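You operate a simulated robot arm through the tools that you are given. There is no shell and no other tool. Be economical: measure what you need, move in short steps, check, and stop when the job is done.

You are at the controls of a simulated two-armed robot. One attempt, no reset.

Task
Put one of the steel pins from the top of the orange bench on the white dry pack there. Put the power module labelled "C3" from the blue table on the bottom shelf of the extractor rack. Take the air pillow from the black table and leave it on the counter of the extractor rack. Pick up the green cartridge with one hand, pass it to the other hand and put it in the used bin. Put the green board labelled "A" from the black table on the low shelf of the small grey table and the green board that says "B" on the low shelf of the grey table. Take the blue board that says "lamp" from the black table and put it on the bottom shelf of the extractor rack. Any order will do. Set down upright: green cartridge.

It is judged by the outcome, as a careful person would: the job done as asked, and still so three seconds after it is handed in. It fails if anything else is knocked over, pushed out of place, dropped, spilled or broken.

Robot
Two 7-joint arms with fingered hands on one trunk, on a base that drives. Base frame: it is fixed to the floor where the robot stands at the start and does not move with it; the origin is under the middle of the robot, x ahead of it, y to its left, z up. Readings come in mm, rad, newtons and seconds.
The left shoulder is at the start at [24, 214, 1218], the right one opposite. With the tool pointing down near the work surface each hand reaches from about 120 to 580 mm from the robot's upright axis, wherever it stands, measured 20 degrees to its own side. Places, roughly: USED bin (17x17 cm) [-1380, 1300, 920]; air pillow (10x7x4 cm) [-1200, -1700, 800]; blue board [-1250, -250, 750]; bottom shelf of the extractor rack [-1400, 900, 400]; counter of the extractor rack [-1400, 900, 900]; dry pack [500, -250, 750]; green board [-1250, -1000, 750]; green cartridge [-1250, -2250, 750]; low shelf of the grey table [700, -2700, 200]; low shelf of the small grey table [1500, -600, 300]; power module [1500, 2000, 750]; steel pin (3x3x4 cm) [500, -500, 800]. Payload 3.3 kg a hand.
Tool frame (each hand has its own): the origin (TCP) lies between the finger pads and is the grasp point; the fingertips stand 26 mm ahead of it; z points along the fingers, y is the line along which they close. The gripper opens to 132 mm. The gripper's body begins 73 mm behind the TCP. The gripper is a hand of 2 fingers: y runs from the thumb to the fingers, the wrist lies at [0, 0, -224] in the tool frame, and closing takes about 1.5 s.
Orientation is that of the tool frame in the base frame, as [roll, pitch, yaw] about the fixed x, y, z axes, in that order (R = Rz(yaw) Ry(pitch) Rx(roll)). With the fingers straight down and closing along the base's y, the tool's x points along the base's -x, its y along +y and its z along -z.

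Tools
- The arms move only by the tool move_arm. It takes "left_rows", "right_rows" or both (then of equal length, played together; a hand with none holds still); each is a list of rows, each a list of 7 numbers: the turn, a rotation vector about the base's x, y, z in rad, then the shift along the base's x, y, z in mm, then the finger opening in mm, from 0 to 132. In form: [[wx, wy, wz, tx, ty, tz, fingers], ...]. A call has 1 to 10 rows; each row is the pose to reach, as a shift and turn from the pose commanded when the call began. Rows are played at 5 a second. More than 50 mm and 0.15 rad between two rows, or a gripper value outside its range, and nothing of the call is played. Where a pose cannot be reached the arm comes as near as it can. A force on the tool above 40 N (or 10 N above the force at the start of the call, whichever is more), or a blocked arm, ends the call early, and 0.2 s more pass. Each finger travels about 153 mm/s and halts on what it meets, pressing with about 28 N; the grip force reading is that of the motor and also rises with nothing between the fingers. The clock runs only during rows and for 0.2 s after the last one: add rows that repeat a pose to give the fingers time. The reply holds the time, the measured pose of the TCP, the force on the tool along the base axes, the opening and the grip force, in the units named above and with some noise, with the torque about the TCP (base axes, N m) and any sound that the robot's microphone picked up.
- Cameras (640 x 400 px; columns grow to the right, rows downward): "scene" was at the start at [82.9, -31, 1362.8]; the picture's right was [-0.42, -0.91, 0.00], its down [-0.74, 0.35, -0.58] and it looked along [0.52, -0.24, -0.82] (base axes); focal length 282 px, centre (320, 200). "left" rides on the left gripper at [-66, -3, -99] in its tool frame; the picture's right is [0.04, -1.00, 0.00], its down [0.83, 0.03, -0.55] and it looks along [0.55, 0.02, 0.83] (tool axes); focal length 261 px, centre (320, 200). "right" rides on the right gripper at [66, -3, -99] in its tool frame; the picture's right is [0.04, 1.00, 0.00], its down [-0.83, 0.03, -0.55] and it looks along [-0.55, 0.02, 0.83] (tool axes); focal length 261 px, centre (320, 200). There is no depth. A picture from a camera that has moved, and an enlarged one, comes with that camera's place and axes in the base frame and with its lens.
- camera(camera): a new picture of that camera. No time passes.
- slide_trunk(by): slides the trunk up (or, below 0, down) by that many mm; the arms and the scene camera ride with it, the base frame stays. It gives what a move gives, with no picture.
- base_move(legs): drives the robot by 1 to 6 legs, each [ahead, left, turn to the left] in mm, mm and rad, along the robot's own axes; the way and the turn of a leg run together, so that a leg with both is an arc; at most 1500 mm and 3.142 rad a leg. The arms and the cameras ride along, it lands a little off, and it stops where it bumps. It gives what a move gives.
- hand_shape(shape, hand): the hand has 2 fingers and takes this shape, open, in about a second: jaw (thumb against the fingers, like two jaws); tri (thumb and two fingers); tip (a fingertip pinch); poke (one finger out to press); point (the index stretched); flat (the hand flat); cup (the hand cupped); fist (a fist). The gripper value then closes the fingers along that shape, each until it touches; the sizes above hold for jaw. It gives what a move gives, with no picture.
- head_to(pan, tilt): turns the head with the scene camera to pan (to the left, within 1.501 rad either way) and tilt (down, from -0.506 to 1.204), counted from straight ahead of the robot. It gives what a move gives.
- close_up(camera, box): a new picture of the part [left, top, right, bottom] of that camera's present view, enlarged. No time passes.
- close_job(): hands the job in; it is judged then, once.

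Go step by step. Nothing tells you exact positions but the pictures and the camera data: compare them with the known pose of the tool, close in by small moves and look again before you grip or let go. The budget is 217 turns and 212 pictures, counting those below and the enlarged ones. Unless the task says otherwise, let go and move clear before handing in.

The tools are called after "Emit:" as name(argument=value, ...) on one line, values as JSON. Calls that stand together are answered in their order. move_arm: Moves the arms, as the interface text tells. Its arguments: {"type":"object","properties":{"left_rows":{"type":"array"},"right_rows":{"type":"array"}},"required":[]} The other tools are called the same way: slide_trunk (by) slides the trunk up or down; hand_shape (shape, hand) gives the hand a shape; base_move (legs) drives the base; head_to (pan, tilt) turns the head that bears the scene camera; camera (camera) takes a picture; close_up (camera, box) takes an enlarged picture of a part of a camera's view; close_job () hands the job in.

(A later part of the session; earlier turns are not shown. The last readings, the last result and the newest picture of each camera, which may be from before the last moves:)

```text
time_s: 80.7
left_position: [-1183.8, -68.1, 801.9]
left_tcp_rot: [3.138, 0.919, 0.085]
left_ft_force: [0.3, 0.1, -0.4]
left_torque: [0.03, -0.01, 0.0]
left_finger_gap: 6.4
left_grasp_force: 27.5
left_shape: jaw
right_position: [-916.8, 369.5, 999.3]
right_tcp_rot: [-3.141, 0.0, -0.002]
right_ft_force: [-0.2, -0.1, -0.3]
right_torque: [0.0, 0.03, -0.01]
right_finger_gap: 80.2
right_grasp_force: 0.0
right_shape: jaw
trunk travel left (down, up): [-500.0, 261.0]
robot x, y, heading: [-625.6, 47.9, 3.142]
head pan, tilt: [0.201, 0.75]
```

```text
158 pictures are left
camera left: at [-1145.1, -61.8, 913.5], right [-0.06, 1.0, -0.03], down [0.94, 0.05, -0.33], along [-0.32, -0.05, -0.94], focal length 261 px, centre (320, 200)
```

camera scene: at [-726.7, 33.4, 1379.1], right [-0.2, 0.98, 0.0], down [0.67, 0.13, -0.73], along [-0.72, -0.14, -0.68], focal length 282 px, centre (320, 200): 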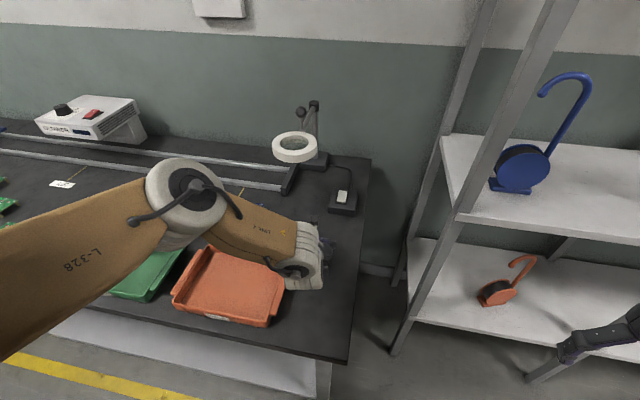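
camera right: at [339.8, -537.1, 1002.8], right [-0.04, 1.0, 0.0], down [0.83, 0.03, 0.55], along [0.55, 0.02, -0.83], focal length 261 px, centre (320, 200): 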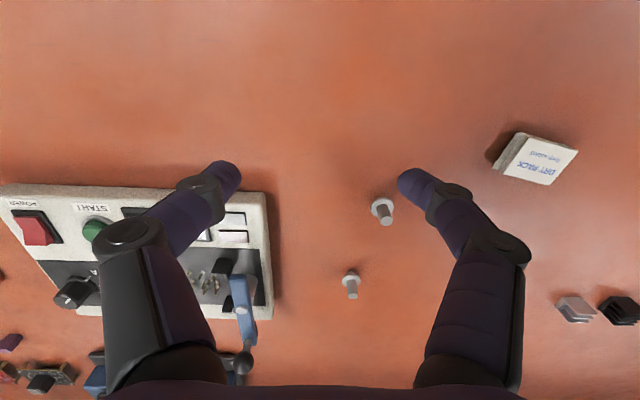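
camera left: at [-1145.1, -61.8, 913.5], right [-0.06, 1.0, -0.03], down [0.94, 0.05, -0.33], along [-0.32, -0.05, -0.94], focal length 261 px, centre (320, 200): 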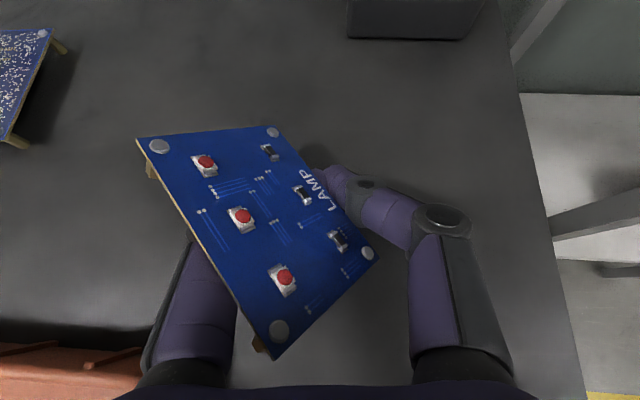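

The board leans on the left finger. I'll open slowly so it settles back on its standoffs.

Emit:
move_arm(left_rows=[[0, 0, 0, 0, 0, 0, 12], [0, 0, 0, 0, 0, 0, 20], [0, 0, 0, 0, 0, 0, 30], [0, 0, 0, 0, 0, 0, 40], [0, 0, 0, 0, 0, 0, 50]])

Emit:
camera(camera="left")

```text
time_s: 81.9
left_position: [-1184.5, -67.7, 803.3]
left_tcp_rot: [3.141, 0.923, 0.084]
left_ft_force: [0.4, 0.3, 1.0]
left_torque: [0.02, 0.02, 0.03]
left_finger_gap: 49.7
left_grasp_force: 0.1
left_shape: jaw
right_position: [-917.2, 368.5, 999.4]
right_tcp_rot: [3.141, 0.001, -0.005]
right_ft_force: [-0.3, 0.8, 0.0]
right_torque: [0.01, -0.01, -0.02]
right_finger_gap: 80.3
right_grasp_force: 0.0
right_shape: jaw
trunk travel left (down, up): [-500.0, 261.0]
robot x, y, heading: [-632.8, 47.1, 3.138]
head pan, tilt: [0.201, 0.75]
```

```text
157 pictures are left
camera left: at [-1146.0, -61.6, 915.0], right [-0.06, 1.0, -0.03], down [0.94, 0.05, -0.33], along [-0.33, -0.05, -0.94], focal length 261 px, centre (320, 200)
```

left: 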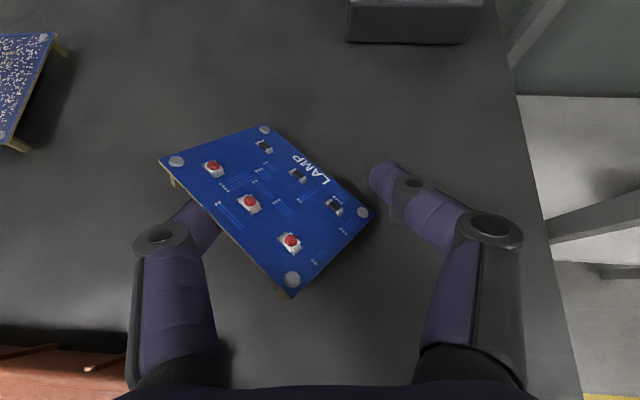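

It's lowering well. I'll keep opening until the left finger slips out from under it.

Emit:
move_arm(left_rows=[[0, 0, 0, 0, 0, 0, 62], [0, 0, 0, 0, 0, 0, 74], [0, 0, 0, 0, 0, 0, 86], [0, 0, 0, 0, 0, 0, 98], [0, 0, 0, 0, 0, 0, 110]])

Emit:
camera(camera="left")

```text
time_s: 83.1
left_position: [-1184.5, -68.7, 804.4]
left_tcp_rot: [3.14, 0.921, 0.086]
left_ft_force: [0.5, -0.8, 1.3]
left_torque: [-0.01, 0.01, 0.01]
left_finger_gap: 109.6
left_grasp_force: 0.0
left_shape: jaw
right_position: [-916.3, 369.3, 1000.4]
right_tcp_rot: [-3.142, -0.002, -0.004]
right_ft_force: [0.6, -0.2, -0.9]
right_torque: [-0.03, 0.04, 0.02]
right_finger_gap: 80.5
right_grasp_force: 0.2
right_shape: jaw
trunk travel left (down, up): [-500.0, 261.0]
robot x, y, heading: [-631.3, 44.3, 3.144]
head pan, tilt: [0.201, 0.75]
```

```text
156 pictures are left
camera left: at [-1146.0, -61.6, 914.9], right [-0.06, 1.0, -0.03], down [0.94, 0.05, -0.33], along [-0.33, -0.05, -0.94], focal length 261 px, centre (320, 200)
```

left: 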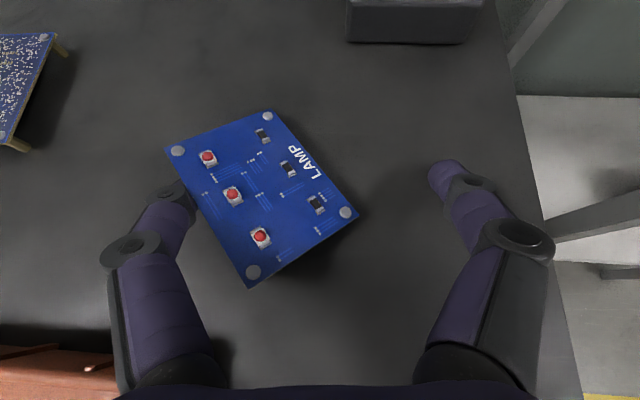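

The left fingertip is still just under the edge; I'll open fully while moving the hand left a little.

Emit:
move_arm(left_rows=[[0, 0, 0, 0, -5, 0, 120], [0, 0, 0, 0, -12, 0, 132], [0, 0, 0, 0, -20, 0, 132], [0, 0, 0, 0, -25, 0, 132]])

Emit:
camera(camera="left")

```text
time_s: 84.1
left_position: [-1185.8, -93.1, 804.5]
left_tcp_rot: [3.139, 0.921, 0.083]
left_ft_force: [-0.1, 0.4, 1.3]
left_torque: [0.01, 0.0, 0.0]
left_finger_gap: 132.0
left_grasp_force: 0.1
left_shape: jaw
right_position: [-915.9, 368.2, 998.7]
right_tcp_rot: [-3.141, 0.0, -0.003]
right_ft_force: [0.0, -0.2, -0.1]
right_torque: [0.02, 0.02, -0.01]
right_finger_gap: 80.5
right_grasp_force: 0.0
right_shape: jaw
trunk travel left (down, up): [-500.0, 261.0]
robot x, y, heading: [-631.9, 47.1, 3.138]
head pan, tilt: [0.201, 0.75]
```

```text
155 pictures are left
camera left: at [-1145.7, -86.6, 915.7], right [-0.06, 1.0, -0.03], down [0.94, 0.05, -0.33], along [-0.33, -0.05, -0.94], focal length 261 px, centre (320, 200)
```

left: 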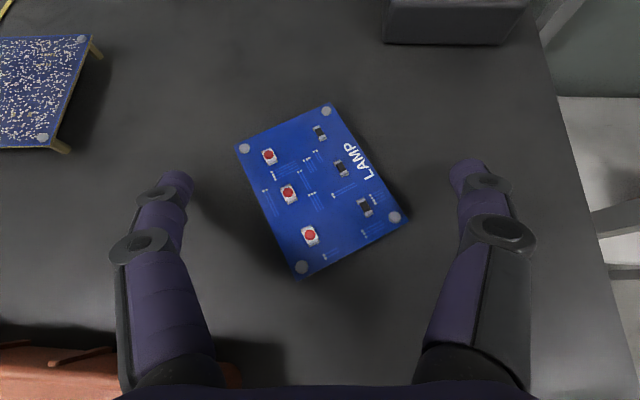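

The board is flat on its standoffs again, now turned about 28°. A flatter hand tilt will put the pads at the PCB better, so I'll rise, turn to match and reduce the pitch to 0.5.

Emit:
move_arm(left_rows=[[0, 0, 0, 0, 0, 40, 132], [0.028, -0.08, 0.097, 0, 1, 50, 110], [0.055, -0.16, 0.194, 0, 2, 50, 90], [0.082, -0.24, 0.29, -1, 3, 50, 90], [0.11, -0.32, 0.387, -2, 4, 50, 90], [0.137, -0.401, 0.484, -3, 4, 50, 90]])

Emit:
camera(camera="left")

```text
time_s: 85.5
left_position: [-1188.4, -89.0, 854.5]
left_tcp_rot: [3.14, 0.503, 0.577]
left_ft_force: [-0.7, 0.5, -0.8]
left_torque: [-0.02, 0.01, -0.03]
left_finger_gap: 90.7
left_grasp_force: 0.0
left_shape: jaw
right_position: [-917.1, 369.7, 997.8]
right_tcp_rot: [-3.141, -0.001, -0.004]
right_ft_force: [0.1, 0.6, 0.1]
right_torque: [-0.04, -0.03, -0.01]
right_finger_gap: 80.3
right_grasp_force: 0.1
right_shape: jaw
trunk travel left (down, up): [-500.0, 261.0]
robot x, y, heading: [-629.2, 48.3, 3.138]
head pan, tilt: [0.201, 0.75]
```

```text
154 pictures are left
camera left: at [-1197.4, -91.5, 972.3], right [-0.52, 0.86, -0.02], down [0.85, 0.52, 0.09], along [0.08, 0.03, -1.0], focal length 261 px, centre (320, 200)
```

left: 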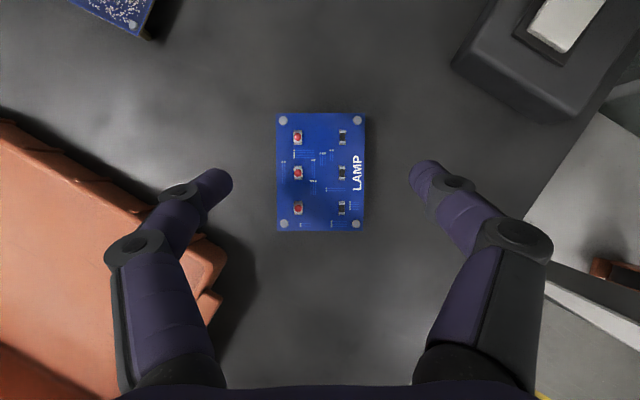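

Well aligned. I'll lower with opening 78 to just above the table, then feel for contact.

Emit:
move_arm(left_rows=[[0, 0, 0, -1, -1, -15, 78], [0, 0, 0, -3, -2, -30, 78], [0, 0, 0, -3, -2, -42, 78], [0, 0, 0, -3, -2, -46, 78]])

Emit:
camera(camera="left")

```text
time_s: 86.7
left_position: [-1204.1, -126.0, 814.7]
left_tcp_rot: [-3.141, 0.521, 0.636]
left_ft_force: [-0.4, 0.9, 3.3]
left_torque: [0.11, 0.11, -0.08]
left_finger_gap: 78.5
left_grasp_force: 0.0
left_shape: jaw
right_position: [-917.4, 368.2, 999.5]
right_tcp_rot: [-3.142, 0.0, -0.003]
right_ft_force: [0.3, -0.7, 0.1]
right_torque: [0.03, -0.04, 0.0]
right_finger_gap: 80.0
right_grasp_force: 0.0
right_shape: jaw
trunk travel left (down, up): [-500.0, 261.0]
robot x, y, heading: [-631.3, 49.7, 3.141]
head pan, tilt: [0.201, 0.75]
stopped in row 4 (left hand): the arm was blocked; the commanded pose is now the measured one
```

```text
153 pictures are left
camera left: at [-1212.0, -128.6, 933.6], right [-0.56, 0.83, -0.02], down [0.82, 0.56, 0.06], along [0.06, 0.02, -1.0], focal length 261 px, centre (320, 200)
```

left: 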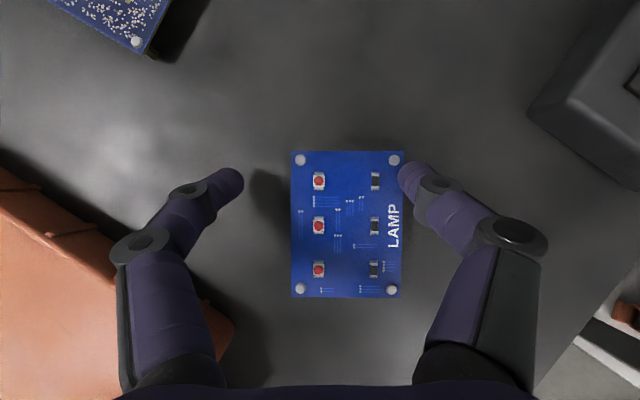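

The arm was blocked and slid sideways, though the tool itself hardly felt force. I'll look for what it met.

Emit:
camera(camera="scene")

Emit:
camera(camera="right")

```text
152 pictures are left
camera scene: at [-728.6, 32.1, 1378.8], right [-0.2, 0.98, 0.0], down [0.67, 0.13, -0.73], along [-0.72, -0.14, -0.68], focal length 282 px, centre (320, 200)
```

scene: 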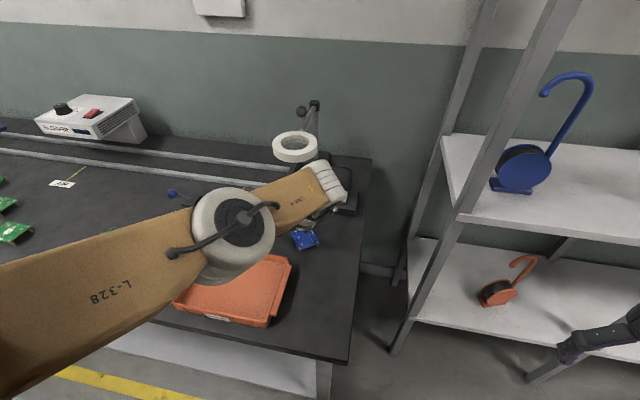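

```text
151 pictures are left
camera right: at [-850.8, 370.7, 1098.4], right [0.04, -1.0, 0.0], down [-0.83, -0.03, 0.55], along [-0.55, -0.02, -0.83], focal length 261 px, centre (320, 200)
```

right: 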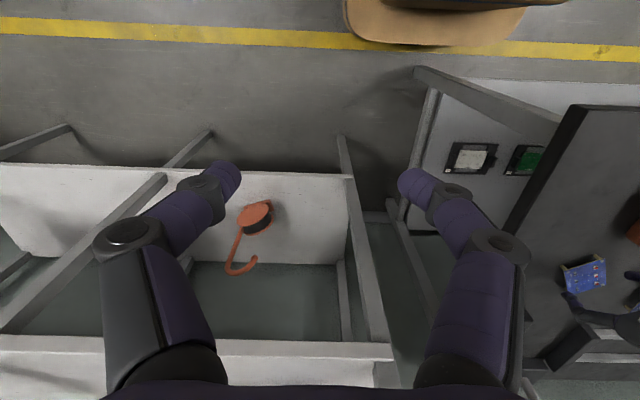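

Likely a joint limit as the wrist came too far inward. I'll lift the hand, shift the base right 120 mm so the board lies further left, then re-approach.

Emit:
move_arm(left_rows=[[0, 0, 0, 0, 0, 30, 90], [0, 0, 0, 0, 0, 60, 90]])

Emit:
base_move(legs=[[0, -120, 0]])

Emit:
camera(camera="left")

```text
time_s: 87.3
left_position: [-1202.1, -119.6, 874.0]
left_tcp_rot: [-3.14, 0.52, 0.625]
left_ft_force: [-0.4, 0.6, 0.0]
left_torque: [-0.04, 0.02, -0.02]
left_finger_gap: 89.8
left_grasp_force: 0.1
left_shape: jaw
right_position: [-915.8, 369.9, 999.0]
right_tcp_rot: [3.14, 0.0, -0.003]
right_ft_force: [-0.1, 0.0, -0.4]
right_torque: [0.03, 0.02, -0.01]
right_finger_gap: 80.4
right_grasp_force: 0.0
right_shape: jaw
trunk travel left (down, up): [-500.0, 261.0]
robot x, y, heading: [-635.0, 48.3, 3.139]
head pan, tilt: [0.201, 0.75]
```

```text
time_s: 88.6
left_position: [-1203.0, -0.3, 874.3]
left_tcp_rot: [-3.14, 0.521, 0.626]
left_ft_force: [-0.2, 0.4, 0.3]
left_torque: [-0.03, -0.04, 0.03]
left_finger_gap: 89.6
left_grasp_force: 0.0
left_shape: jaw
right_position: [-915.7, 489.5, 998.1]
right_tcp_rot: [3.139, 0.0, -0.006]
right_ft_force: [0.9, 0.3, -0.3]
right_torque: [-0.03, 0.0, 0.02]
right_finger_gap: 80.3
right_grasp_force: 0.1
right_shape: jaw
trunk travel left (down, up): [-500.0, 261.0]
robot x, y, heading: [-633.9, 167.6, 3.133]
head pan, tilt: [0.201, 0.75]
```

```text
150 pictures are left
camera left: at [-1210.4, -2.4, 991.9], right [-0.56, 0.83, -0.02], down [0.83, 0.56, 0.07], along [0.07, 0.02, -1.0], focal length 261 px, centre (320, 200)
```

left: 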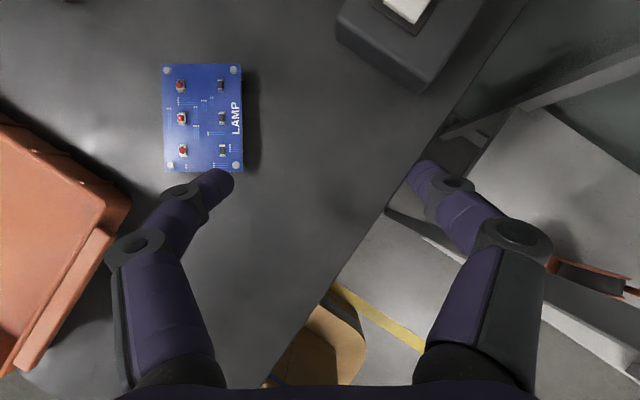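

The board is now at about [-1199, -107], still aligned with the hand. I'll move over it and descend part way.

Emit:
move_arm(left_rows=[[0, 0, 0, 4, -34, 0, 90], [0, 0, 0, 8, -68, 0, 80], [0, 0, 0, 12, -101, 0, 78], [0, 0, 0, 12, -101, -30, 78]])

Emit:
camera(camera="left")

```text
time_s: 89.6
left_position: [-1191.7, -101.6, 844.5]
left_tcp_rot: [-3.137, 0.518, 0.627]
left_ft_force: [-0.3, -0.1, 0.7]
left_torque: [0.01, 0.01, -0.01]
left_finger_gap: 78.4
left_grasp_force: 0.1
left_shape: jaw
right_position: [-915.9, 487.4, 999.6]
right_tcp_rot: [3.141, 0.0, -0.006]
right_ft_force: [-1.1, 0.3, -0.5]
right_torque: [-0.02, 0.01, -0.01]
right_finger_gap: 80.4
right_grasp_force: 0.0
right_shape: jaw
trunk travel left (down, up): [-500.0, 261.0]
robot x, y, heading: [-634.6, 167.9, 3.133]
head pan, tilt: [0.201, 0.75]
```

```text
149 pictures are left
camera left: at [-1199.0, -103.4, 962.9], right [-0.56, 0.83, -0.02], down [0.83, 0.56, 0.07], along [0.07, 0.02, -1.0], focal length 261 px, centre (320, 200)
```

left: 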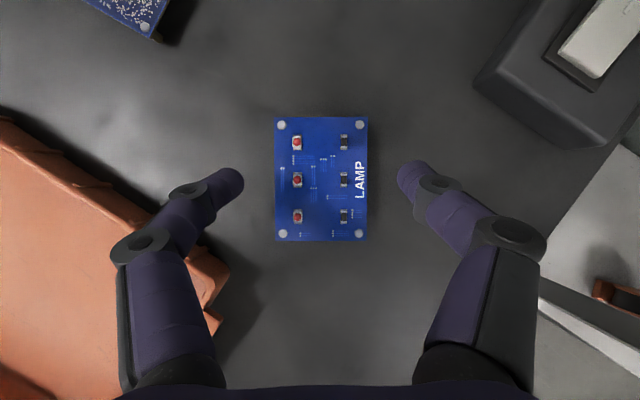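

Centred. I'll lower to z ≈ 812 and check the force.

Emit:
move_arm(left_rows=[[0, 0, 0, 0, 0, -12, 78], [0, 0, 0, 0, 0, -24, 78], [0, 0, 0, 0, 0, -32, 78]])

Emit:
camera(camera="left")

```text
time_s: 90.4
left_position: [-1190.4, -102.5, 813.6]
left_tcp_rot: [-3.14, 0.519, 0.625]
left_ft_force: [-0.1, -0.3, -1.1]
left_torque: [0.03, -0.04, 0.02]
left_finger_gap: 78.4
left_grasp_force: 0.0
left_shape: jaw
right_position: [-916.0, 488.2, 998.7]
right_tcp_rot: [3.14, 0.0, -0.006]
right_ft_force: [-0.7, 0.8, -0.8]
right_torque: [-0.01, 0.02, 0.03]
right_finger_gap: 80.5
right_grasp_force: 0.0
right_shape: jaw
trunk travel left (down, up): [-500.0, 261.0]
robot x, y, heading: [-633.2, 165.2, 3.134]
head pan, tilt: [0.201, 0.75]
```

```text
148 pictures are left
camera left: at [-1198.0, -104.4, 930.5], right [-0.56, 0.83, -0.02], down [0.83, 0.55, 0.07], along [0.07, 0.02, -1.0], focal length 261 px, centre (320, 200)
```

left: 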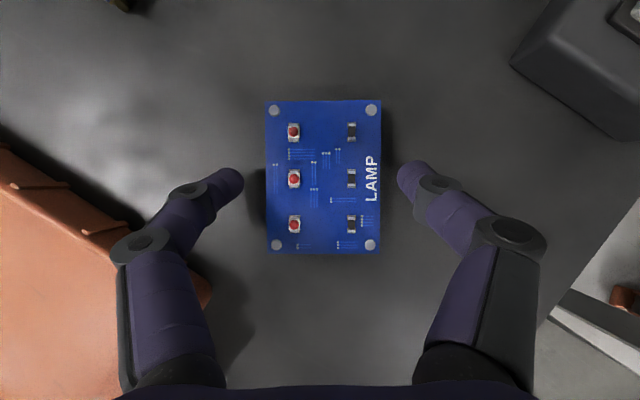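

The PCB is really at z ≈ 795 (tall standoffs), so it is now between the pads. I'll lower 6 mm and close.

Emit:
move_arm(left_rows=[[0, 0, 0, 0, 0, -6, 78], [0, 0, 0, 0, 0, -6, 70], [0, 0, 0, 0, 0, -6, 64], [0, 0, 0, 0, 0, -6, 58], [0, 0, 0, 0, 0, -6, 50], [0, 0, 0, 0, 0, -6, 50]])

Emit:
camera(camera="left")

```text
time_s: 91.8
left_position: [-1190.8, -101.5, 806.0]
left_tcp_rot: [-3.138, 0.52, 0.626]
left_ft_force: [0.5, 0.6, -1.2]
left_torque: [-0.02, -0.01, 0.02]
left_finger_gap: 2.7
left_grasp_force: 28.1
left_shape: jaw
right_position: [-917.1, 487.1, 1000.0]
right_tcp_rot: [-3.141, 0.001, -0.006]
right_ft_force: [-0.1, -0.3, 0.0]
right_torque: [-0.03, -0.03, 0.0]
right_finger_gap: 80.0
right_grasp_force: 0.0
right_shape: jaw
trunk travel left (down, up): [-500.0, 261.0]
robot x, y, heading: [-630.9, 167.8, 3.137]
head pan, tilt: [0.201, 0.75]
```

```text
147 pictures are left
camera left: at [-1197.8, -104.1, 924.5], right [-0.56, 0.83, -0.02], down [0.83, 0.56, 0.07], along [0.07, 0.02, -1.0], focal length 261 px, centre (320, 200)
```

left: 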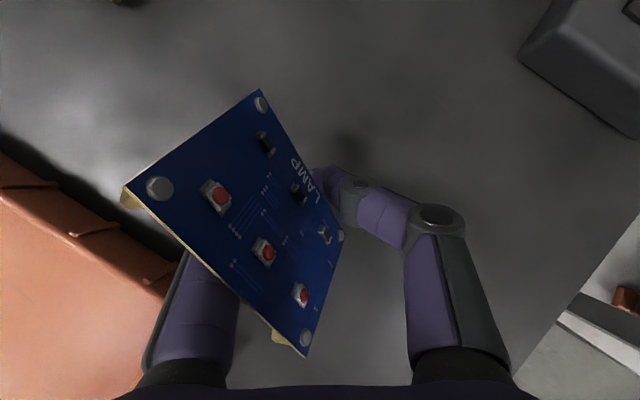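

The claw-shaped fingers again slipped under one side and tipped the board. I'll let it back down as before, then try a different hand shape.

Emit:
move_arm(left_rows=[[0, 0, 0, 0, 0, 0, 12], [0, 0, 0, 0, 0, 0, 24], [0, 0, 0, 0, 0, 0, 36], [0, 0, 0, 0, 0, 0, 50], [0, 0, 0, 0, 0, 0, 65], [0, 0, 0, 0, 0, 0, 80], [0, 0, 0, 0, 0, 0, 95], [0, 0, 0, 0, 0, 0, 110], [0, 0, 0, 0, 0, 0, 125], [0, 0, 0, 0, 0, 0, 132]])

Emit:
camera(camera="left")

```text
time_s: 94.0
left_position: [-1189.5, -100.3, 806.0]
left_tcp_rot: [-3.137, 0.518, 0.627]
left_ft_force: [0.9, 1.2, 0.4]
left_torque: [0.03, -0.01, 0.01]
left_finger_gap: 132.0
left_grasp_force: 0.0
left_shape: jaw
right_position: [-916.5, 486.8, 999.0]
right_tcp_rot: [-3.14, 0.0, -0.005]
right_ft_force: [0.1, 0.3, 0.3]
right_torque: [0.01, 0.01, 0.04]
right_finger_gap: 80.2
right_grasp_force: 0.0
right_shape: jaw
trunk travel left (down, up): [-500.0, 261.0]
robot x, y, heading: [-632.2, 166.8, 3.137]
head pan, tilt: [0.201, 0.75]
```

```text
146 pictures are left
camera left: at [-1197.8, -104.2, 924.6], right [-0.56, 0.83, -0.02], down [0.83, 0.56, 0.07], along [0.07, 0.02, -1.0], focal length 261 px, centre (320, 200)
```

left: 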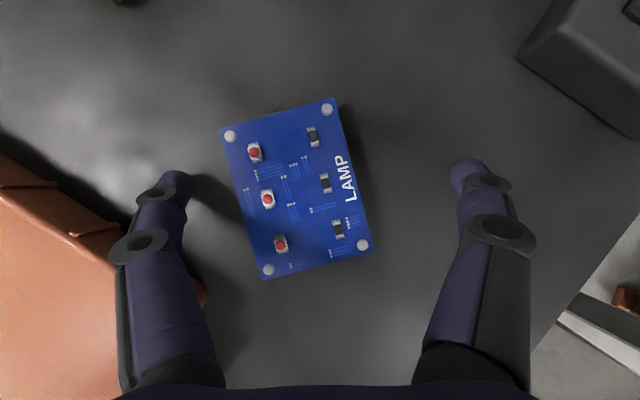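

The board is flat again. I'll raise the hand and try the "tip" shape to see how the fingers stand.

Emit:
move_arm(left_rows=[[0, 0, 0, 0, 0, 30, 132], [0, 0, 0, 0, 0, 60, 132]])

Emit:
hand_shape(shape="tip", hand="left")

Emit:
camera(camera="left")

Emit:
move_arm(left_rows=[[0, 0, 0, 0, 0, 0, 60], [0, 0, 0, 0, 0, 0, 60], [0, 0, 0, 0, 0, 0, 60], [0, 0, 0, 0, 0, 0, 60]])

Emit:
camera(camera="left")

```text
time_s: 94.6
left_position: [-1188.8, -101.7, 865.1]
left_tcp_rot: [-3.138, 0.52, 0.626]
left_ft_force: [-0.3, 0.9, 0.6]
left_torque: [-0.02, -0.01, 0.01]
left_finger_gap: 131.8
left_grasp_force: 0.1
left_shape: jaw
right_position: [-916.1, 488.6, 999.2]
right_tcp_rot: [3.141, 0.0, -0.005]
right_ft_force: [-0.3, 0.9, -0.8]
right_torque: [-0.01, -0.04, 0.03]
right_finger_gap: 80.1
right_grasp_force: 0.1
right_shape: jaw
trunk travel left (down, up): [-500.0, 261.0]
robot x, y, heading: [-628.6, 168.1, 3.136]
head pan, tilt: [0.201, 0.75]
```

```text
time_s: 95.5
left_position: [-1189.6, -100.8, 865.2]
left_tcp_rot: [-3.138, 0.518, 0.627]
left_ft_force: [0.0, 0.8, 0.1]
left_torque: [0.0, -0.02, -0.01]
left_finger_gap: 132.0
left_grasp_force: 0.0
left_shape: tip
right_position: [-916.4, 486.8, 998.9]
right_tcp_rot: [3.141, 0.0, -0.004]
right_ft_force: [-0.2, -0.8, 0.1]
right_torque: [-0.06, 0.02, -0.02]
right_finger_gap: 80.4
right_grasp_force: 0.1
right_shape: jaw
trunk travel left (down, up): [-500.0, 261.0]
robot x, y, heading: [-633.3, 169.4, 3.138]
head pan, tilt: [0.201, 0.75]
```

```text
145 pictures are left
camera left: at [-1196.7, -103.2, 983.5], right [-0.56, 0.83, -0.02], down [0.83, 0.56, 0.07], along [0.07, 0.02, -1.0], focal length 261 px, centre (320, 200)
```

left: 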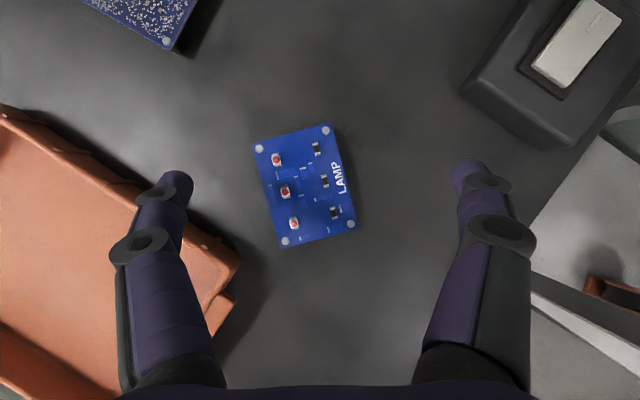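

```text
time_s: 96.5
left_position: [-1189.3, -100.9, 864.5]
left_tcp_rot: [-3.137, 0.518, 0.626]
left_ft_force: [-0.4, 0.2, -0.3]
left_torque: [0.0, 0.0, 0.01]
left_finger_gap: 60.6
left_grasp_force: 0.1
left_shape: tip
right_position: [-916.4, 487.9, 998.5]
right_tcp_rot: [-3.141, -0.002, -0.005]
right_ft_force: [0.5, 0.5, 0.6]
right_torque: [0.03, 0.04, -0.03]
right_finger_gap: 80.0
right_grasp_force: 0.0
right_shape: jaw
trunk travel left (down, up): [-500.0, 261.0]
robot x, y, heading: [-632.4, 166.5, 3.139]
head pan, tilt: [0.201, 0.75]
```

```text
144 pictures are left
camera left: at [-1196.7, -103.2, 983.7], right [-0.56, 0.83, -0.02], down [0.83, 0.56, 0.07], along [0.07, 0.02, -1.0], focal length 261 px, centre (320, 200)
```

left: 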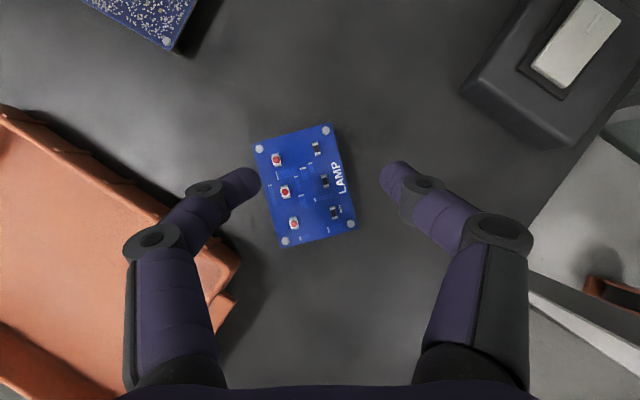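

The tip shape bends the same way. Gripping the board along its 80 mm length, with straighter fingers and the tips level with the PCB, should hold. I'll strafe back left a bit and turn the hand.

Emit:
base_move(legs=[[0, 100, 0]])

Emit:
move_arm(left_rows=[[0, 0, -0.142, 1, 9, 0, 80], [0, 0, -0.284, 2, 18, 0, 110], [0, 0, -0.426, 3, 27, 0, 110], [0, 0, -0.568, 4, 36, 0, 110], [0, 0, -0.71, 5, 45, 0, 110], [0, 0, -0.852, 6, 54, 0, 110], [0, 0, -0.994, 7, 63, 0, 110], [0, 0, -1.136, 9, 72, 0, 110], [0, 0, -1.277, 10, 81, 0, 110], [0, 0, -1.277, 10, 81, 0, 110]])

Emit:
camera(camera="left")

```text
time_s: 97.6
left_position: [-1189.0, -203.3, 864.1]
left_tcp_rot: [-3.137, 0.518, 0.626]
left_ft_force: [-0.6, 0.0, 0.2]
left_torque: [0.03, 0.02, 0.03]
left_finger_gap: 60.7
left_grasp_force: 0.0
left_shape: tip
right_position: [-916.6, 385.1, 998.4]
right_tcp_rot: [-3.138, -0.001, -0.005]
right_ft_force: [-0.3, -0.4, 0.0]
right_torque: [0.05, -0.02, -0.04]
right_finger_gap: 80.3
right_grasp_force: 0.1
right_shape: jaw
trunk travel left (down, up): [-500.0, 261.0]
robot x, y, heading: [-633.8, 62.2, 3.134]
head pan, tilt: [0.201, 0.75]
```

```text
time_s: 99.8
left_position: [-1179.7, -122.3, 867.2]
left_tcp_rot: [-3.138, 0.52, -0.652]
left_ft_force: [0.1, -1.3, 0.1]
left_torque: [-0.02, -0.01, -0.02]
left_finger_gap: 109.8
left_grasp_force: 0.0
left_shape: tip
right_position: [-916.3, 385.1, 1000.4]
right_tcp_rot: [3.14, 0.0, -0.004]
right_ft_force: [-0.7, 0.1, 0.8]
right_torque: [-0.01, -0.03, 0.0]
right_finger_gap: 80.3
right_grasp_force: 0.0
right_shape: jaw
trunk travel left (down, up): [-500.0, 261.0]
robot x, y, heading: [-634.7, 64.9, 3.14]
head pan, tilt: [0.201, 0.75]
```

```text
143 pictures are left
camera left: at [-1183.9, -115.2, 984.0], right [0.64, 0.77, -0.02], down [0.77, -0.63, 0.07], along [0.04, -0.06, -1.0], focal length 261 px, centre (320, 200)
```

left: 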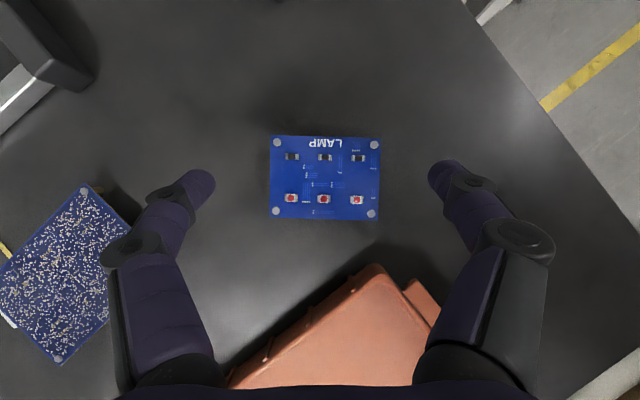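

Aligned along the board's length. I'll descend so the tips are level with the PCB, then close slowly.

Emit:
move_arm(left_rows=[[0, 0, 0, 0, 0, -20, 106], [0, 0, 0, 0, 0, -40, 102], [0, 0, 0, 1, 1, -54, 100]])

Emit:
camera(camera="left")

```text
time_s: 100.6
left_position: [-1178.4, -121.1, 811.1]
left_tcp_rot: [-3.138, 0.518, -0.651]
left_ft_force: [0.4, 0.4, 0.2]
left_torque: [-0.01, -0.02, 0.0]
left_finger_gap: 100.4
left_grasp_force: 0.0
left_shape: tip
right_position: [-915.9, 384.3, 999.3]
right_tcp_rot: [3.141, 0.0, -0.005]
right_ft_force: [0.3, 0.3, -0.3]
right_torque: [0.01, -0.02, 0.01]
right_finger_gap: 80.1
right_grasp_force: 0.0
right_shape: jaw
trunk travel left (down, up): [-500.0, 261.0]
robot x, y, heading: [-631.8, 62.9, 3.139]
head pan, tilt: [0.201, 0.75]
```

```text
142 pictures are left
camera left: at [-1183.1, -114.8, 929.8], right [0.64, 0.77, -0.02], down [0.77, -0.63, 0.07], along [0.04, -0.06, -1.0], focal length 261 px, centre (320, 200)
```

left: 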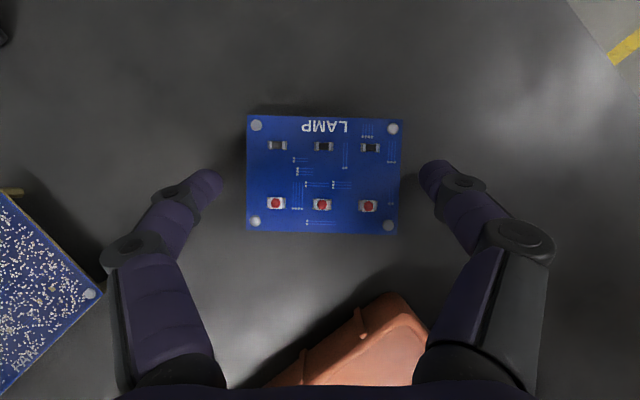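

The tips are level with the PCB. Closing slowly.

Emit:
move_arm(left_rows=[[0, 0, 0, 1, 1, -2, 94], [0, 0, 0, 1, 1, -2, 88], [0, 0, 0, 1, 1, -2, 84], [0, 0, 0, 1, 1, -2, 80], [0, 0, 0, 1, 1, -2, 76]])

Emit:
camera(camera="left")

```text
time_s: 101.8
left_position: [-1176.6, -120.8, 808.8]
left_tcp_rot: [-3.138, 0.52, -0.651]
left_ft_force: [0.0, 0.8, 0.0]
left_torque: [0.01, 0.03, 0.01]
left_finger_gap: 78.1
left_grasp_force: 0.0
left_shape: tip
right_position: [-916.6, 385.3, 999.5]
right_tcp_rot: [-3.141, -0.001, -0.006]
right_ft_force: [-0.4, -0.6, -0.2]
right_torque: [0.01, -0.04, -0.02]
right_finger_gap: 80.1
right_grasp_force: 0.1
right_shape: jaw
trunk travel left (down, up): [-500.0, 261.0]
robot x, y, heading: [-633.8, 63.2, 3.138]
head pan, tilt: [0.201, 0.75]
```

```text
141 pictures are left
camera left: at [-1182.1, -113.4, 927.8], right [0.64, 0.77, -0.02], down [0.77, -0.63, 0.07], along [0.04, -0.06, -1.0], focal length 261 px, centre (320, 200)
```

left: 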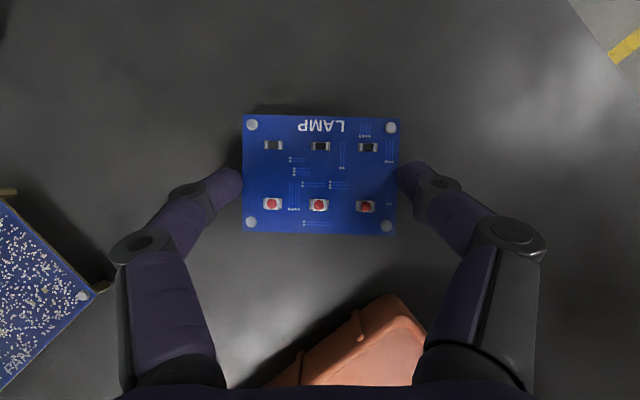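

Both tips touch the board's ends at a 78 mm gap. I'll tighten a little and look.

Emit:
move_arm(left_rows=[[0, 0, 0, 0, 0, 0, 74], [0, 0, 0, 0, 0, 0, 73], [0, 0, 0, 0, 0, 0, 72]])

Emit:
camera(camera="left")

```text
time_s: 102.6
left_position: [-1176.6, -120.9, 810.0]
left_tcp_rot: [-3.138, 0.519, -0.652]
left_ft_force: [0.1, 0.5, 0.3]
left_torque: [-0.02, 0.02, 0.02]
left_finger_gap: 73.4
left_grasp_force: 28.0
left_shape: tip
right_position: [-915.6, 385.4, 999.0]
right_tcp_rot: [-3.141, 0.0, -0.005]
right_ft_force: [-0.2, -0.5, -0.4]
right_torque: [0.02, -0.01, -0.02]
right_finger_gap: 80.4
right_grasp_force: 0.0
right_shape: jaw
trunk travel left (down, up): [-500.0, 261.0]
robot x, y, heading: [-633.2, 66.4, 3.137]
head pan, tilt: [0.201, 0.75]
```

```text
140 pictures are left
camera left: at [-1182.1, -113.4, 927.8], right [0.63, 0.77, -0.02], down [0.77, -0.63, 0.07], along [0.04, -0.06, -1.0], focal length 261 px, centre (320, 200)
```

left: 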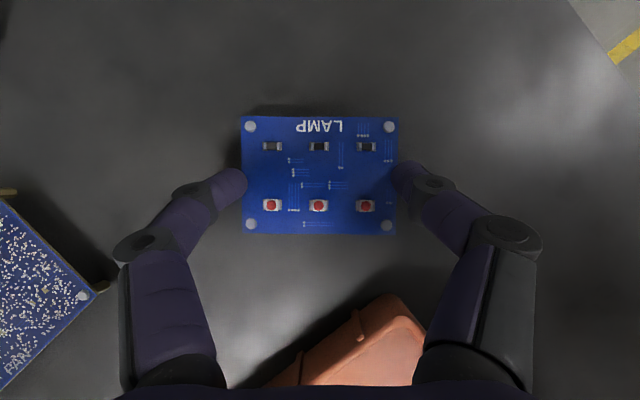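

Gripped at 28 N. I'll lift gently and check.

Emit:
move_arm(left_rows=[[0, 0, 0, 0, 0, 5, 72], [0, 0, 0, 0, 0, 15, 72], [0, 0, 0, 0, 0, 40, 72]])

Emit:
camera(camera="left")

```text
time_s: 103.4
left_position: [-1176.6, -118.7, 850.8]
left_tcp_rot: [-3.138, 0.519, -0.65]
left_ft_force: [0.0, -0.4, 0.4]
left_torque: [0.01, 0.03, 0.01]
left_finger_gap: 73.1
left_grasp_force: 28.0
left_shape: tip
right_position: [-916.8, 385.1, 999.3]
right_tcp_rot: [-3.141, 0.0, -0.007]
right_ft_force: [-0.4, 0.9, 0.6]
right_torque: [0.01, 0.0, -0.02]
right_finger_gap: 80.3
right_grasp_force: 0.1
right_shape: jaw
trunk travel left (down, up): [-500.0, 261.0]
robot x, y, heading: [-631.8, 64.9, 3.14]
head pan, tilt: [0.201, 0.75]
```

```text
139 pictures are left
camera left: at [-1180.8, -111.5, 969.0], right [0.63, 0.77, -0.02], down [0.77, -0.63, 0.07], along [0.04, -0.06, -1.0], focal length 261 px, centre (320, 200)
```

left: 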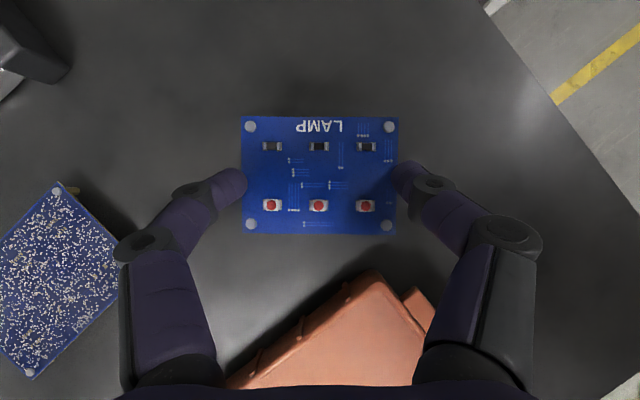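

The board is held level. I'll raise it, square the hand, back off from the table, and strafe to the rack.

Emit:
move_arm(left_rows=[[0, 0, 0.13, 10, 0, 25, 72], [0, 0, 0.26, 20, 0, 50, 72], [0, 0, 0.39, 30, 0, 70, 72], [0, 0, 0.52, 40, 0, 80, 72], [0, 0, 0.65, 50, 0, 90, 72]])

Emit:
base_move(legs=[[-280, 0, 0], [0, -825, 0]])

Emit:
head_to(pan=0, tilt=0.6)

Emit:
camera(camera="scene")

Emit:
camera(camera="left")

```text
time_s: 104.6
left_position: [-1127.2, -120.2, 940.3]
left_tcp_rot: [-3.14, 0.522, 0.0]
left_ft_force: [0.0, 0.2, -0.8]
left_torque: [-0.01, 0.0, 0.02]
left_finger_gap: 73.1
left_grasp_force: 28.5
left_shape: tip
right_position: [-916.5, 385.7, 999.1]
right_tcp_rot: [-3.141, -0.001, -0.005]
right_ft_force: [-0.3, -0.4, 0.5]
right_torque: [0.02, -0.01, 0.01]
right_finger_gap: 80.2
right_grasp_force: 0.1
right_shape: jaw
trunk travel left (down, up): [-500.0, 261.0]
robot x, y, heading: [-630.3, 65.4, 3.134]
head pan, tilt: [0.201, 0.75]
```

```text
time_s: 110.7
left_position: [-841.5, 728.8, 940.2]
left_tcp_rot: [-3.139, 0.519, -0.011]
left_ft_force: [-0.3, 0.9, 0.4]
left_torque: [-0.02, 0.02, 0.02]
left_finger_gap: 73.1
left_grasp_force: 28.0
left_shape: tip
right_position: [-627.1, 1231.9, 998.3]
right_tcp_rot: [-3.141, -0.002, -0.015]
right_ft_force: [0.8, -0.4, 0.4]
right_torque: [0.0, -0.01, 0.03]
right_finger_gap: 80.2
right_grasp_force: 0.0
right_shape: jaw
trunk travel left (down, up): [-500.0, 261.0]
robot x, y, heading: [-349.1, 908.7, 3.126]
head pan, tilt: [0.201, 0.75]
```

```text
time_s: 111.4
left_position: [-842.7, 728.3, 940.7]
left_tcp_rot: [-3.138, 0.519, -0.012]
left_ft_force: [0.4, 0.1, -0.5]
left_torque: [0.01, -0.01, 0.01]
left_finger_gap: 73.2
left_grasp_force: 27.6
left_shape: tip
right_position: [-626.4, 1232.6, 999.5]
right_tcp_rot: [-3.141, 0.0, -0.016]
right_ft_force: [1.1, -0.2, -0.6]
right_torque: [0.0, -0.05, -0.01]
right_finger_gap: 80.5
right_grasp_force: 0.1
right_shape: jaw
trunk travel left (down, up): [-500.0, 261.0]
robot x, y, heading: [-338.9, 907.8, 3.13]
head pan, tilt: [0.0, 0.6]
```

```text
138 pictures are left
camera scene: at [-449.4, 909.6, 1391.7], right [0.01, 1.0, 0.0], down [0.57, -0.01, -0.82], along [-0.82, 0.01, -0.57], focal length 282 px, centre (320, 200)
```

scene: 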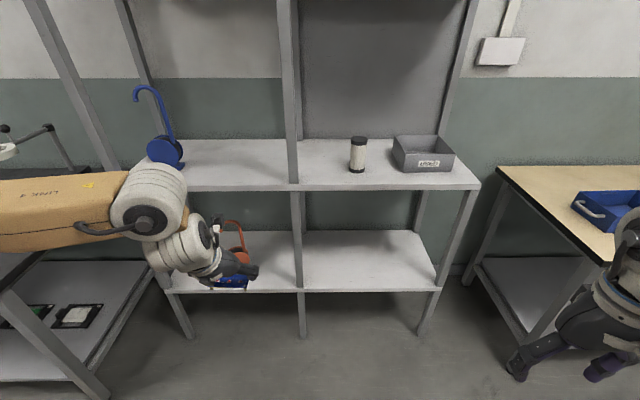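

```text
137 pictures are left
camera left: at [-849.6, 730.5, 1058.3], right [0.05, 1.0, -0.02], down [1.0, -0.05, 0.07], along [0.07, -0.02, -1.0], focal length 261 px, centre (320, 200)
```

left: 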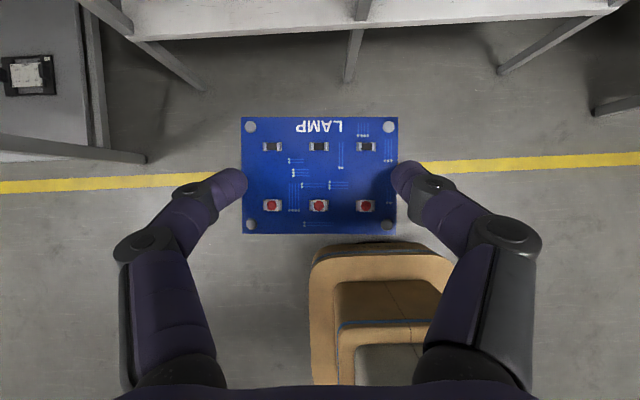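

The rack's bottom shelf front is at x ≈ -1215; the spot at y ≈ 700, between the orange item and the middle post, is free. I'll lower the trunk here, then drive in.

Emit:
slide_trunk(by=-420)

Emit:
base_move(legs=[[0, 22, 0.01], [280, 0, 0]])

Emit:
camera(camera="scene")

Emit:
camera(camera="left")

```text
refused: -420 is not a number from -400 to 400
```

```text
time_s: 113.8
left_position: [-1124.6, 699.2, 938.6]
left_tcp_rot: [-3.14, 0.516, 0.003]
left_ft_force: [-0.4, -0.3, 0.5]
left_torque: [0.01, 0.01, -0.03]
left_finger_gap: 73.3
left_grasp_force: 28.3
left_shape: tip
right_position: [-915.7, 1205.4, 997.9]
right_tcp_rot: [-3.141, 0.0, -0.002]
right_ft_force: [0.7, -0.9, -0.2]
right_torque: [0.0, -0.03, 0.01]
right_finger_gap: 80.3
right_grasp_force: 0.0
right_shape: jaw
trunk travel left (down, up): [-500.0, 261.0]
robot x, y, heading: [-629.9, 885.0, 3.142]
head pan, tilt: [0.0, 0.6]
```

```text
136 pictures are left
camera scene: at [-734.4, 886.8, 1391.6], right [0.0, 1.0, 0.0], down [0.57, 0.0, -0.82], along [-0.82, 0.0, -0.57], focal length 282 px, centre (320, 200)
```

scene: 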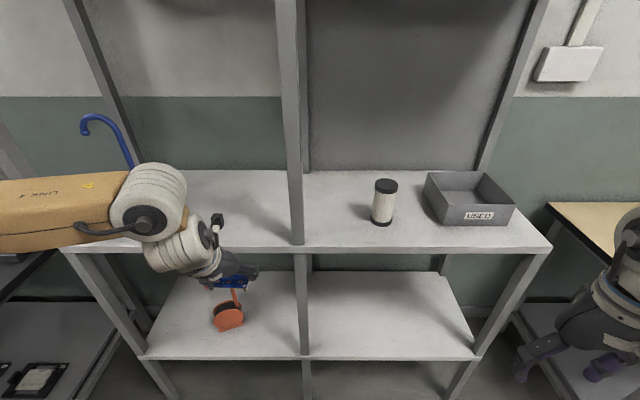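

```text
135 pictures are left
camera left: at [-1131.8, 702.2, 1057.8], right [0.03, 1.0, -0.02], down [1.0, -0.03, 0.07], along [0.07, -0.02, -1.0], focal length 261 px, centre (320, 200)
```

left: 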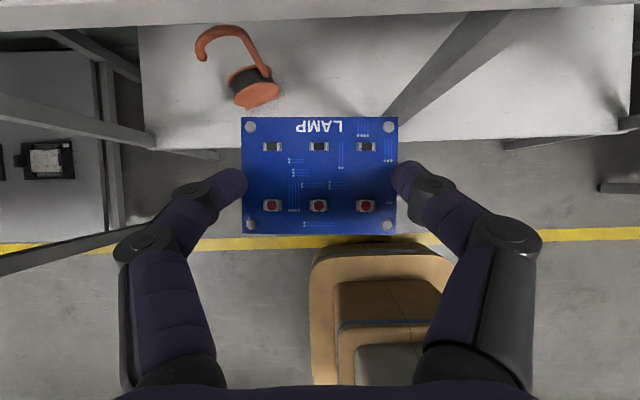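

I'll lower the trunk in an allowed step, staying clear in front of the rack.

Emit:
slide_trunk(by=-400)

Emit:
base_move(legs=[[90, 0, 0]])

Emit:
camera(camera="scene")

Emit:
camera(camera="left")

```text
time_s: 117.6
left_position: [-1122.1, 698.4, 540.3]
left_tcp_rot: [-3.138, 0.519, 0.002]
left_ft_force: [0.3, -0.5, -0.1]
left_torque: [-0.01, -0.01, 0.02]
left_finger_gap: 73.0
left_grasp_force: 27.8
left_shape: tip
right_position: [-911.4, 1206.0, 570.9]
right_tcp_rot: [3.141, -0.121, -0.002]
right_ft_force: [0.4, -0.1, -0.7]
right_torque: [0.02, 0.05, 0.05]
right_finger_gap: 80.4
right_grasp_force: 0.1
right_shape: jaw
trunk travel left (down, up): [-100.0, 661.0]
robot x, y, heading: [-626.5, 885.6, 3.144]
head pan, tilt: [0.0, 0.6]
```

```text
time_s: 118.7
left_position: [-1215.0, 700.1, 540.5]
left_tcp_rot: [-3.139, 0.518, 0.004]
left_ft_force: [-0.3, -0.4, -0.2]
left_torque: [-0.02, 0.01, 0.02]
left_finger_gap: 73.0
left_grasp_force: 27.5
left_shape: tip
right_position: [-1003.1, 1205.6, 570.6]
right_tcp_rot: [-3.141, -0.119, -0.002]
right_ft_force: [0.0, 0.8, -0.5]
right_torque: [-0.04, 0.03, 0.01]
right_finger_gap: 80.2
right_grasp_force: 0.0
right_shape: jaw
trunk travel left (down, up): [-100.0, 661.0]
robot x, y, heading: [-724.3, 887.6, -3.139]
head pan, tilt: [0.0, 0.6]
```

```text
134 pictures are left
camera scene: at [-911.7, 886.6, 984.2], right [0.0, 1.0, 0.0], down [0.57, 0.0, -0.82], along [-0.82, 0.0, -0.57], focal length 282 px, centre (320, 200)
```

scene: 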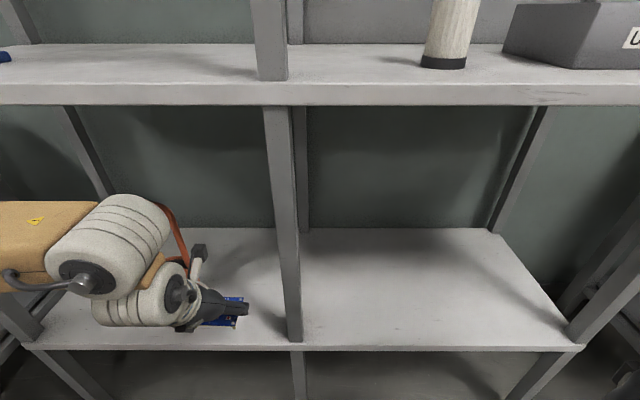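

```text
133 pictures are left
camera left: at [-1222.4, 701.6, 658.3], right [0.03, 1.0, -0.02], down [1.0, -0.03, 0.07], along [0.07, -0.02, -1.0], focal length 261 px, centre (320, 200)
```

left: 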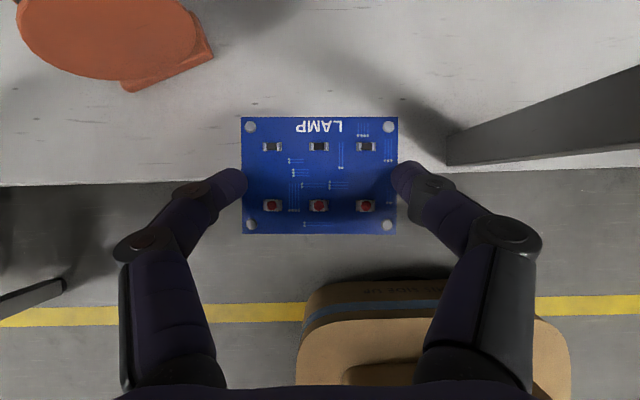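

The shelf edge is at x ≈ -1224 and the path is clear. I'll push in 72 mm and lower to just above the shelf.

Emit:
move_arm(left_rows=[[0, 0, 0, -20, 0, -10, 72], [0, 0, 0, -45, 0, -25, 72], [0, 0, 0, -72, 0, -40, 72], [0, 0, 0, -72, 0, -65, 72], [0, 0, 0, -72, 0, -85, 72]])

Emit:
camera(camera="left")

Emit:
close_up(camera="scene", box=[140, 220, 320, 360])

```text
time_s: 119.9
left_position: [-1286.4, 698.5, 455.1]
left_tcp_rot: [-3.137, 0.521, 0.004]
left_ft_force: [-0.2, 0.3, -0.9]
left_torque: [0.0, 0.01, 0.0]
left_finger_gap: 73.0
left_grasp_force: 28.0
left_shape: tip
right_position: [-1003.7, 1205.6, 570.0]
right_tcp_rot: [3.141, -0.12, -0.002]
right_ft_force: [-0.3, 0.0, 1.5]
right_torque: [-0.03, 0.0, 0.0]
right_finger_gap: 80.3
right_grasp_force: 0.0
right_shape: jaw
trunk travel left (down, up): [-100.0, 661.0]
robot x, y, heading: [-716.5, 888.4, -3.139]
head pan, tilt: [0.0, 0.6]
```

```text
132 pictures are left
camera left: at [-1294.3, 700.3, 572.9], right [0.03, 1.0, -0.02], down [1.0, -0.03, 0.07], along [0.07, -0.02, -1.0], focal length 261 px, centre (320, 200)
```

left: 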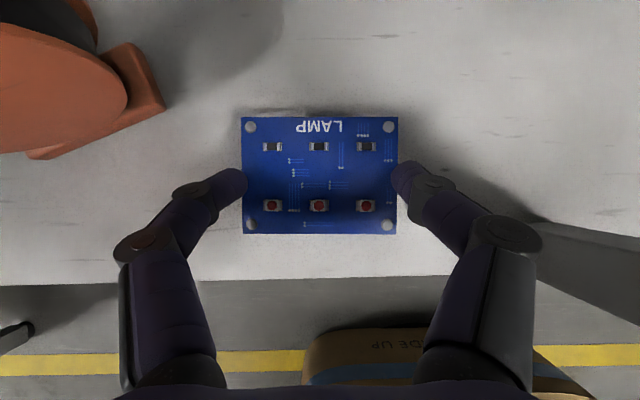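

```text
2.86 times, centred on (230, 290) of scene
camera zoom: at [-911.8, 886.6, 984.2], right [0.0, 1.0, 0.0], down [0.57, 0.0, -0.82], along [-0.82, 0.0, -0.57], focal length 805 px, centre (577, -57)
```

zoom: 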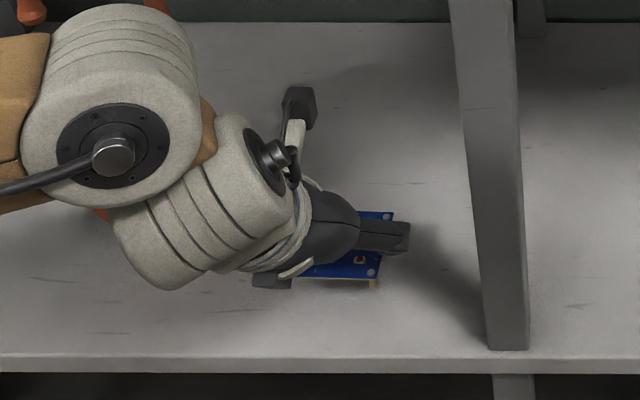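

Over the shelf, clear of its neighbours. I'll lower in small steps until contact.

Emit:
move_arm(left_rows=[[0, 0, 0, 0, 0, -5, 72], [0, 0, 0, 0, 0, -9, 72], [0, 0, 0, 0, 0, -12, 72], [0, 0, 0, 0, 0, -14, 72]])

Emit:
camera(camera="left")

```text
time_s: 120.9
left_position: [-1286.7, 699.2, 441.6]
left_tcp_rot: [-3.137, 0.518, 0.004]
left_ft_force: [0.3, 0.5, -0.2]
left_torque: [-0.01, 0.01, -0.02]
left_finger_gap: 72.8
left_grasp_force: 27.7
left_shape: tip
right_position: [-1004.2, 1205.2, 570.9]
right_tcp_rot: [3.141, -0.121, -0.001]
right_ft_force: [-0.2, -0.1, -0.5]
right_torque: [-0.01, -0.01, 0.01]
right_finger_gap: 80.3
right_grasp_force: 0.1
right_shape: jaw
trunk travel left (down, up): [-100.0, 661.0]
robot x, y, heading: [-718.6, 885.3, -3.139]
head pan, tilt: [0.0, 0.6]
```

```text
130 pictures are left
camera left: at [-1294.7, 701.5, 559.7], right [0.03, 1.0, -0.02], down [1.0, -0.03, 0.07], along [0.07, -0.02, -1.0], focal length 261 px, centre (320, 200)
```

left: 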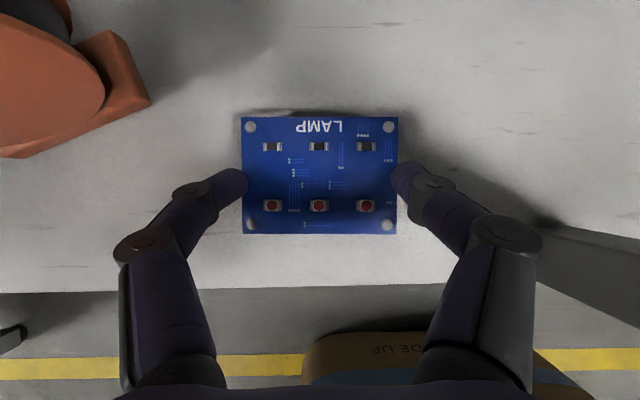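

Emit:
move_arm(left_rows=[[0, 0, 0, 0, 0, -2, 72], [0, 0, 0, 0, 0, -4, 72], [0, 0, 0, 0, 0, -6, 72]])

```text
time_s: 121.7
left_position: [-1286.4, 698.5, 435.2]
left_tcp_rot: [-3.138, 0.518, 0.005]
left_ft_force: [-0.3, 0.5, -0.2]
left_torque: [-0.04, 0.0, -0.02]
left_finger_gap: 72.8
left_grasp_force: 28.0
left_shape: tip
right_position: [-1003.8, 1205.8, 570.8]
right_tcp_rot: [3.141, -0.12, 0.001]
right_ft_force: [1.4, 0.0, -0.4]
right_torque: [0.03, 0.03, 0.01]
right_finger_gap: 80.2
right_grasp_force: 0.1
right_shape: jaw
trunk travel left (down, up): [-100.0, 661.0]
robot x, y, heading: [-720.8, 883.9, -3.144]
head pan, tilt: [0.0, 0.6]
```

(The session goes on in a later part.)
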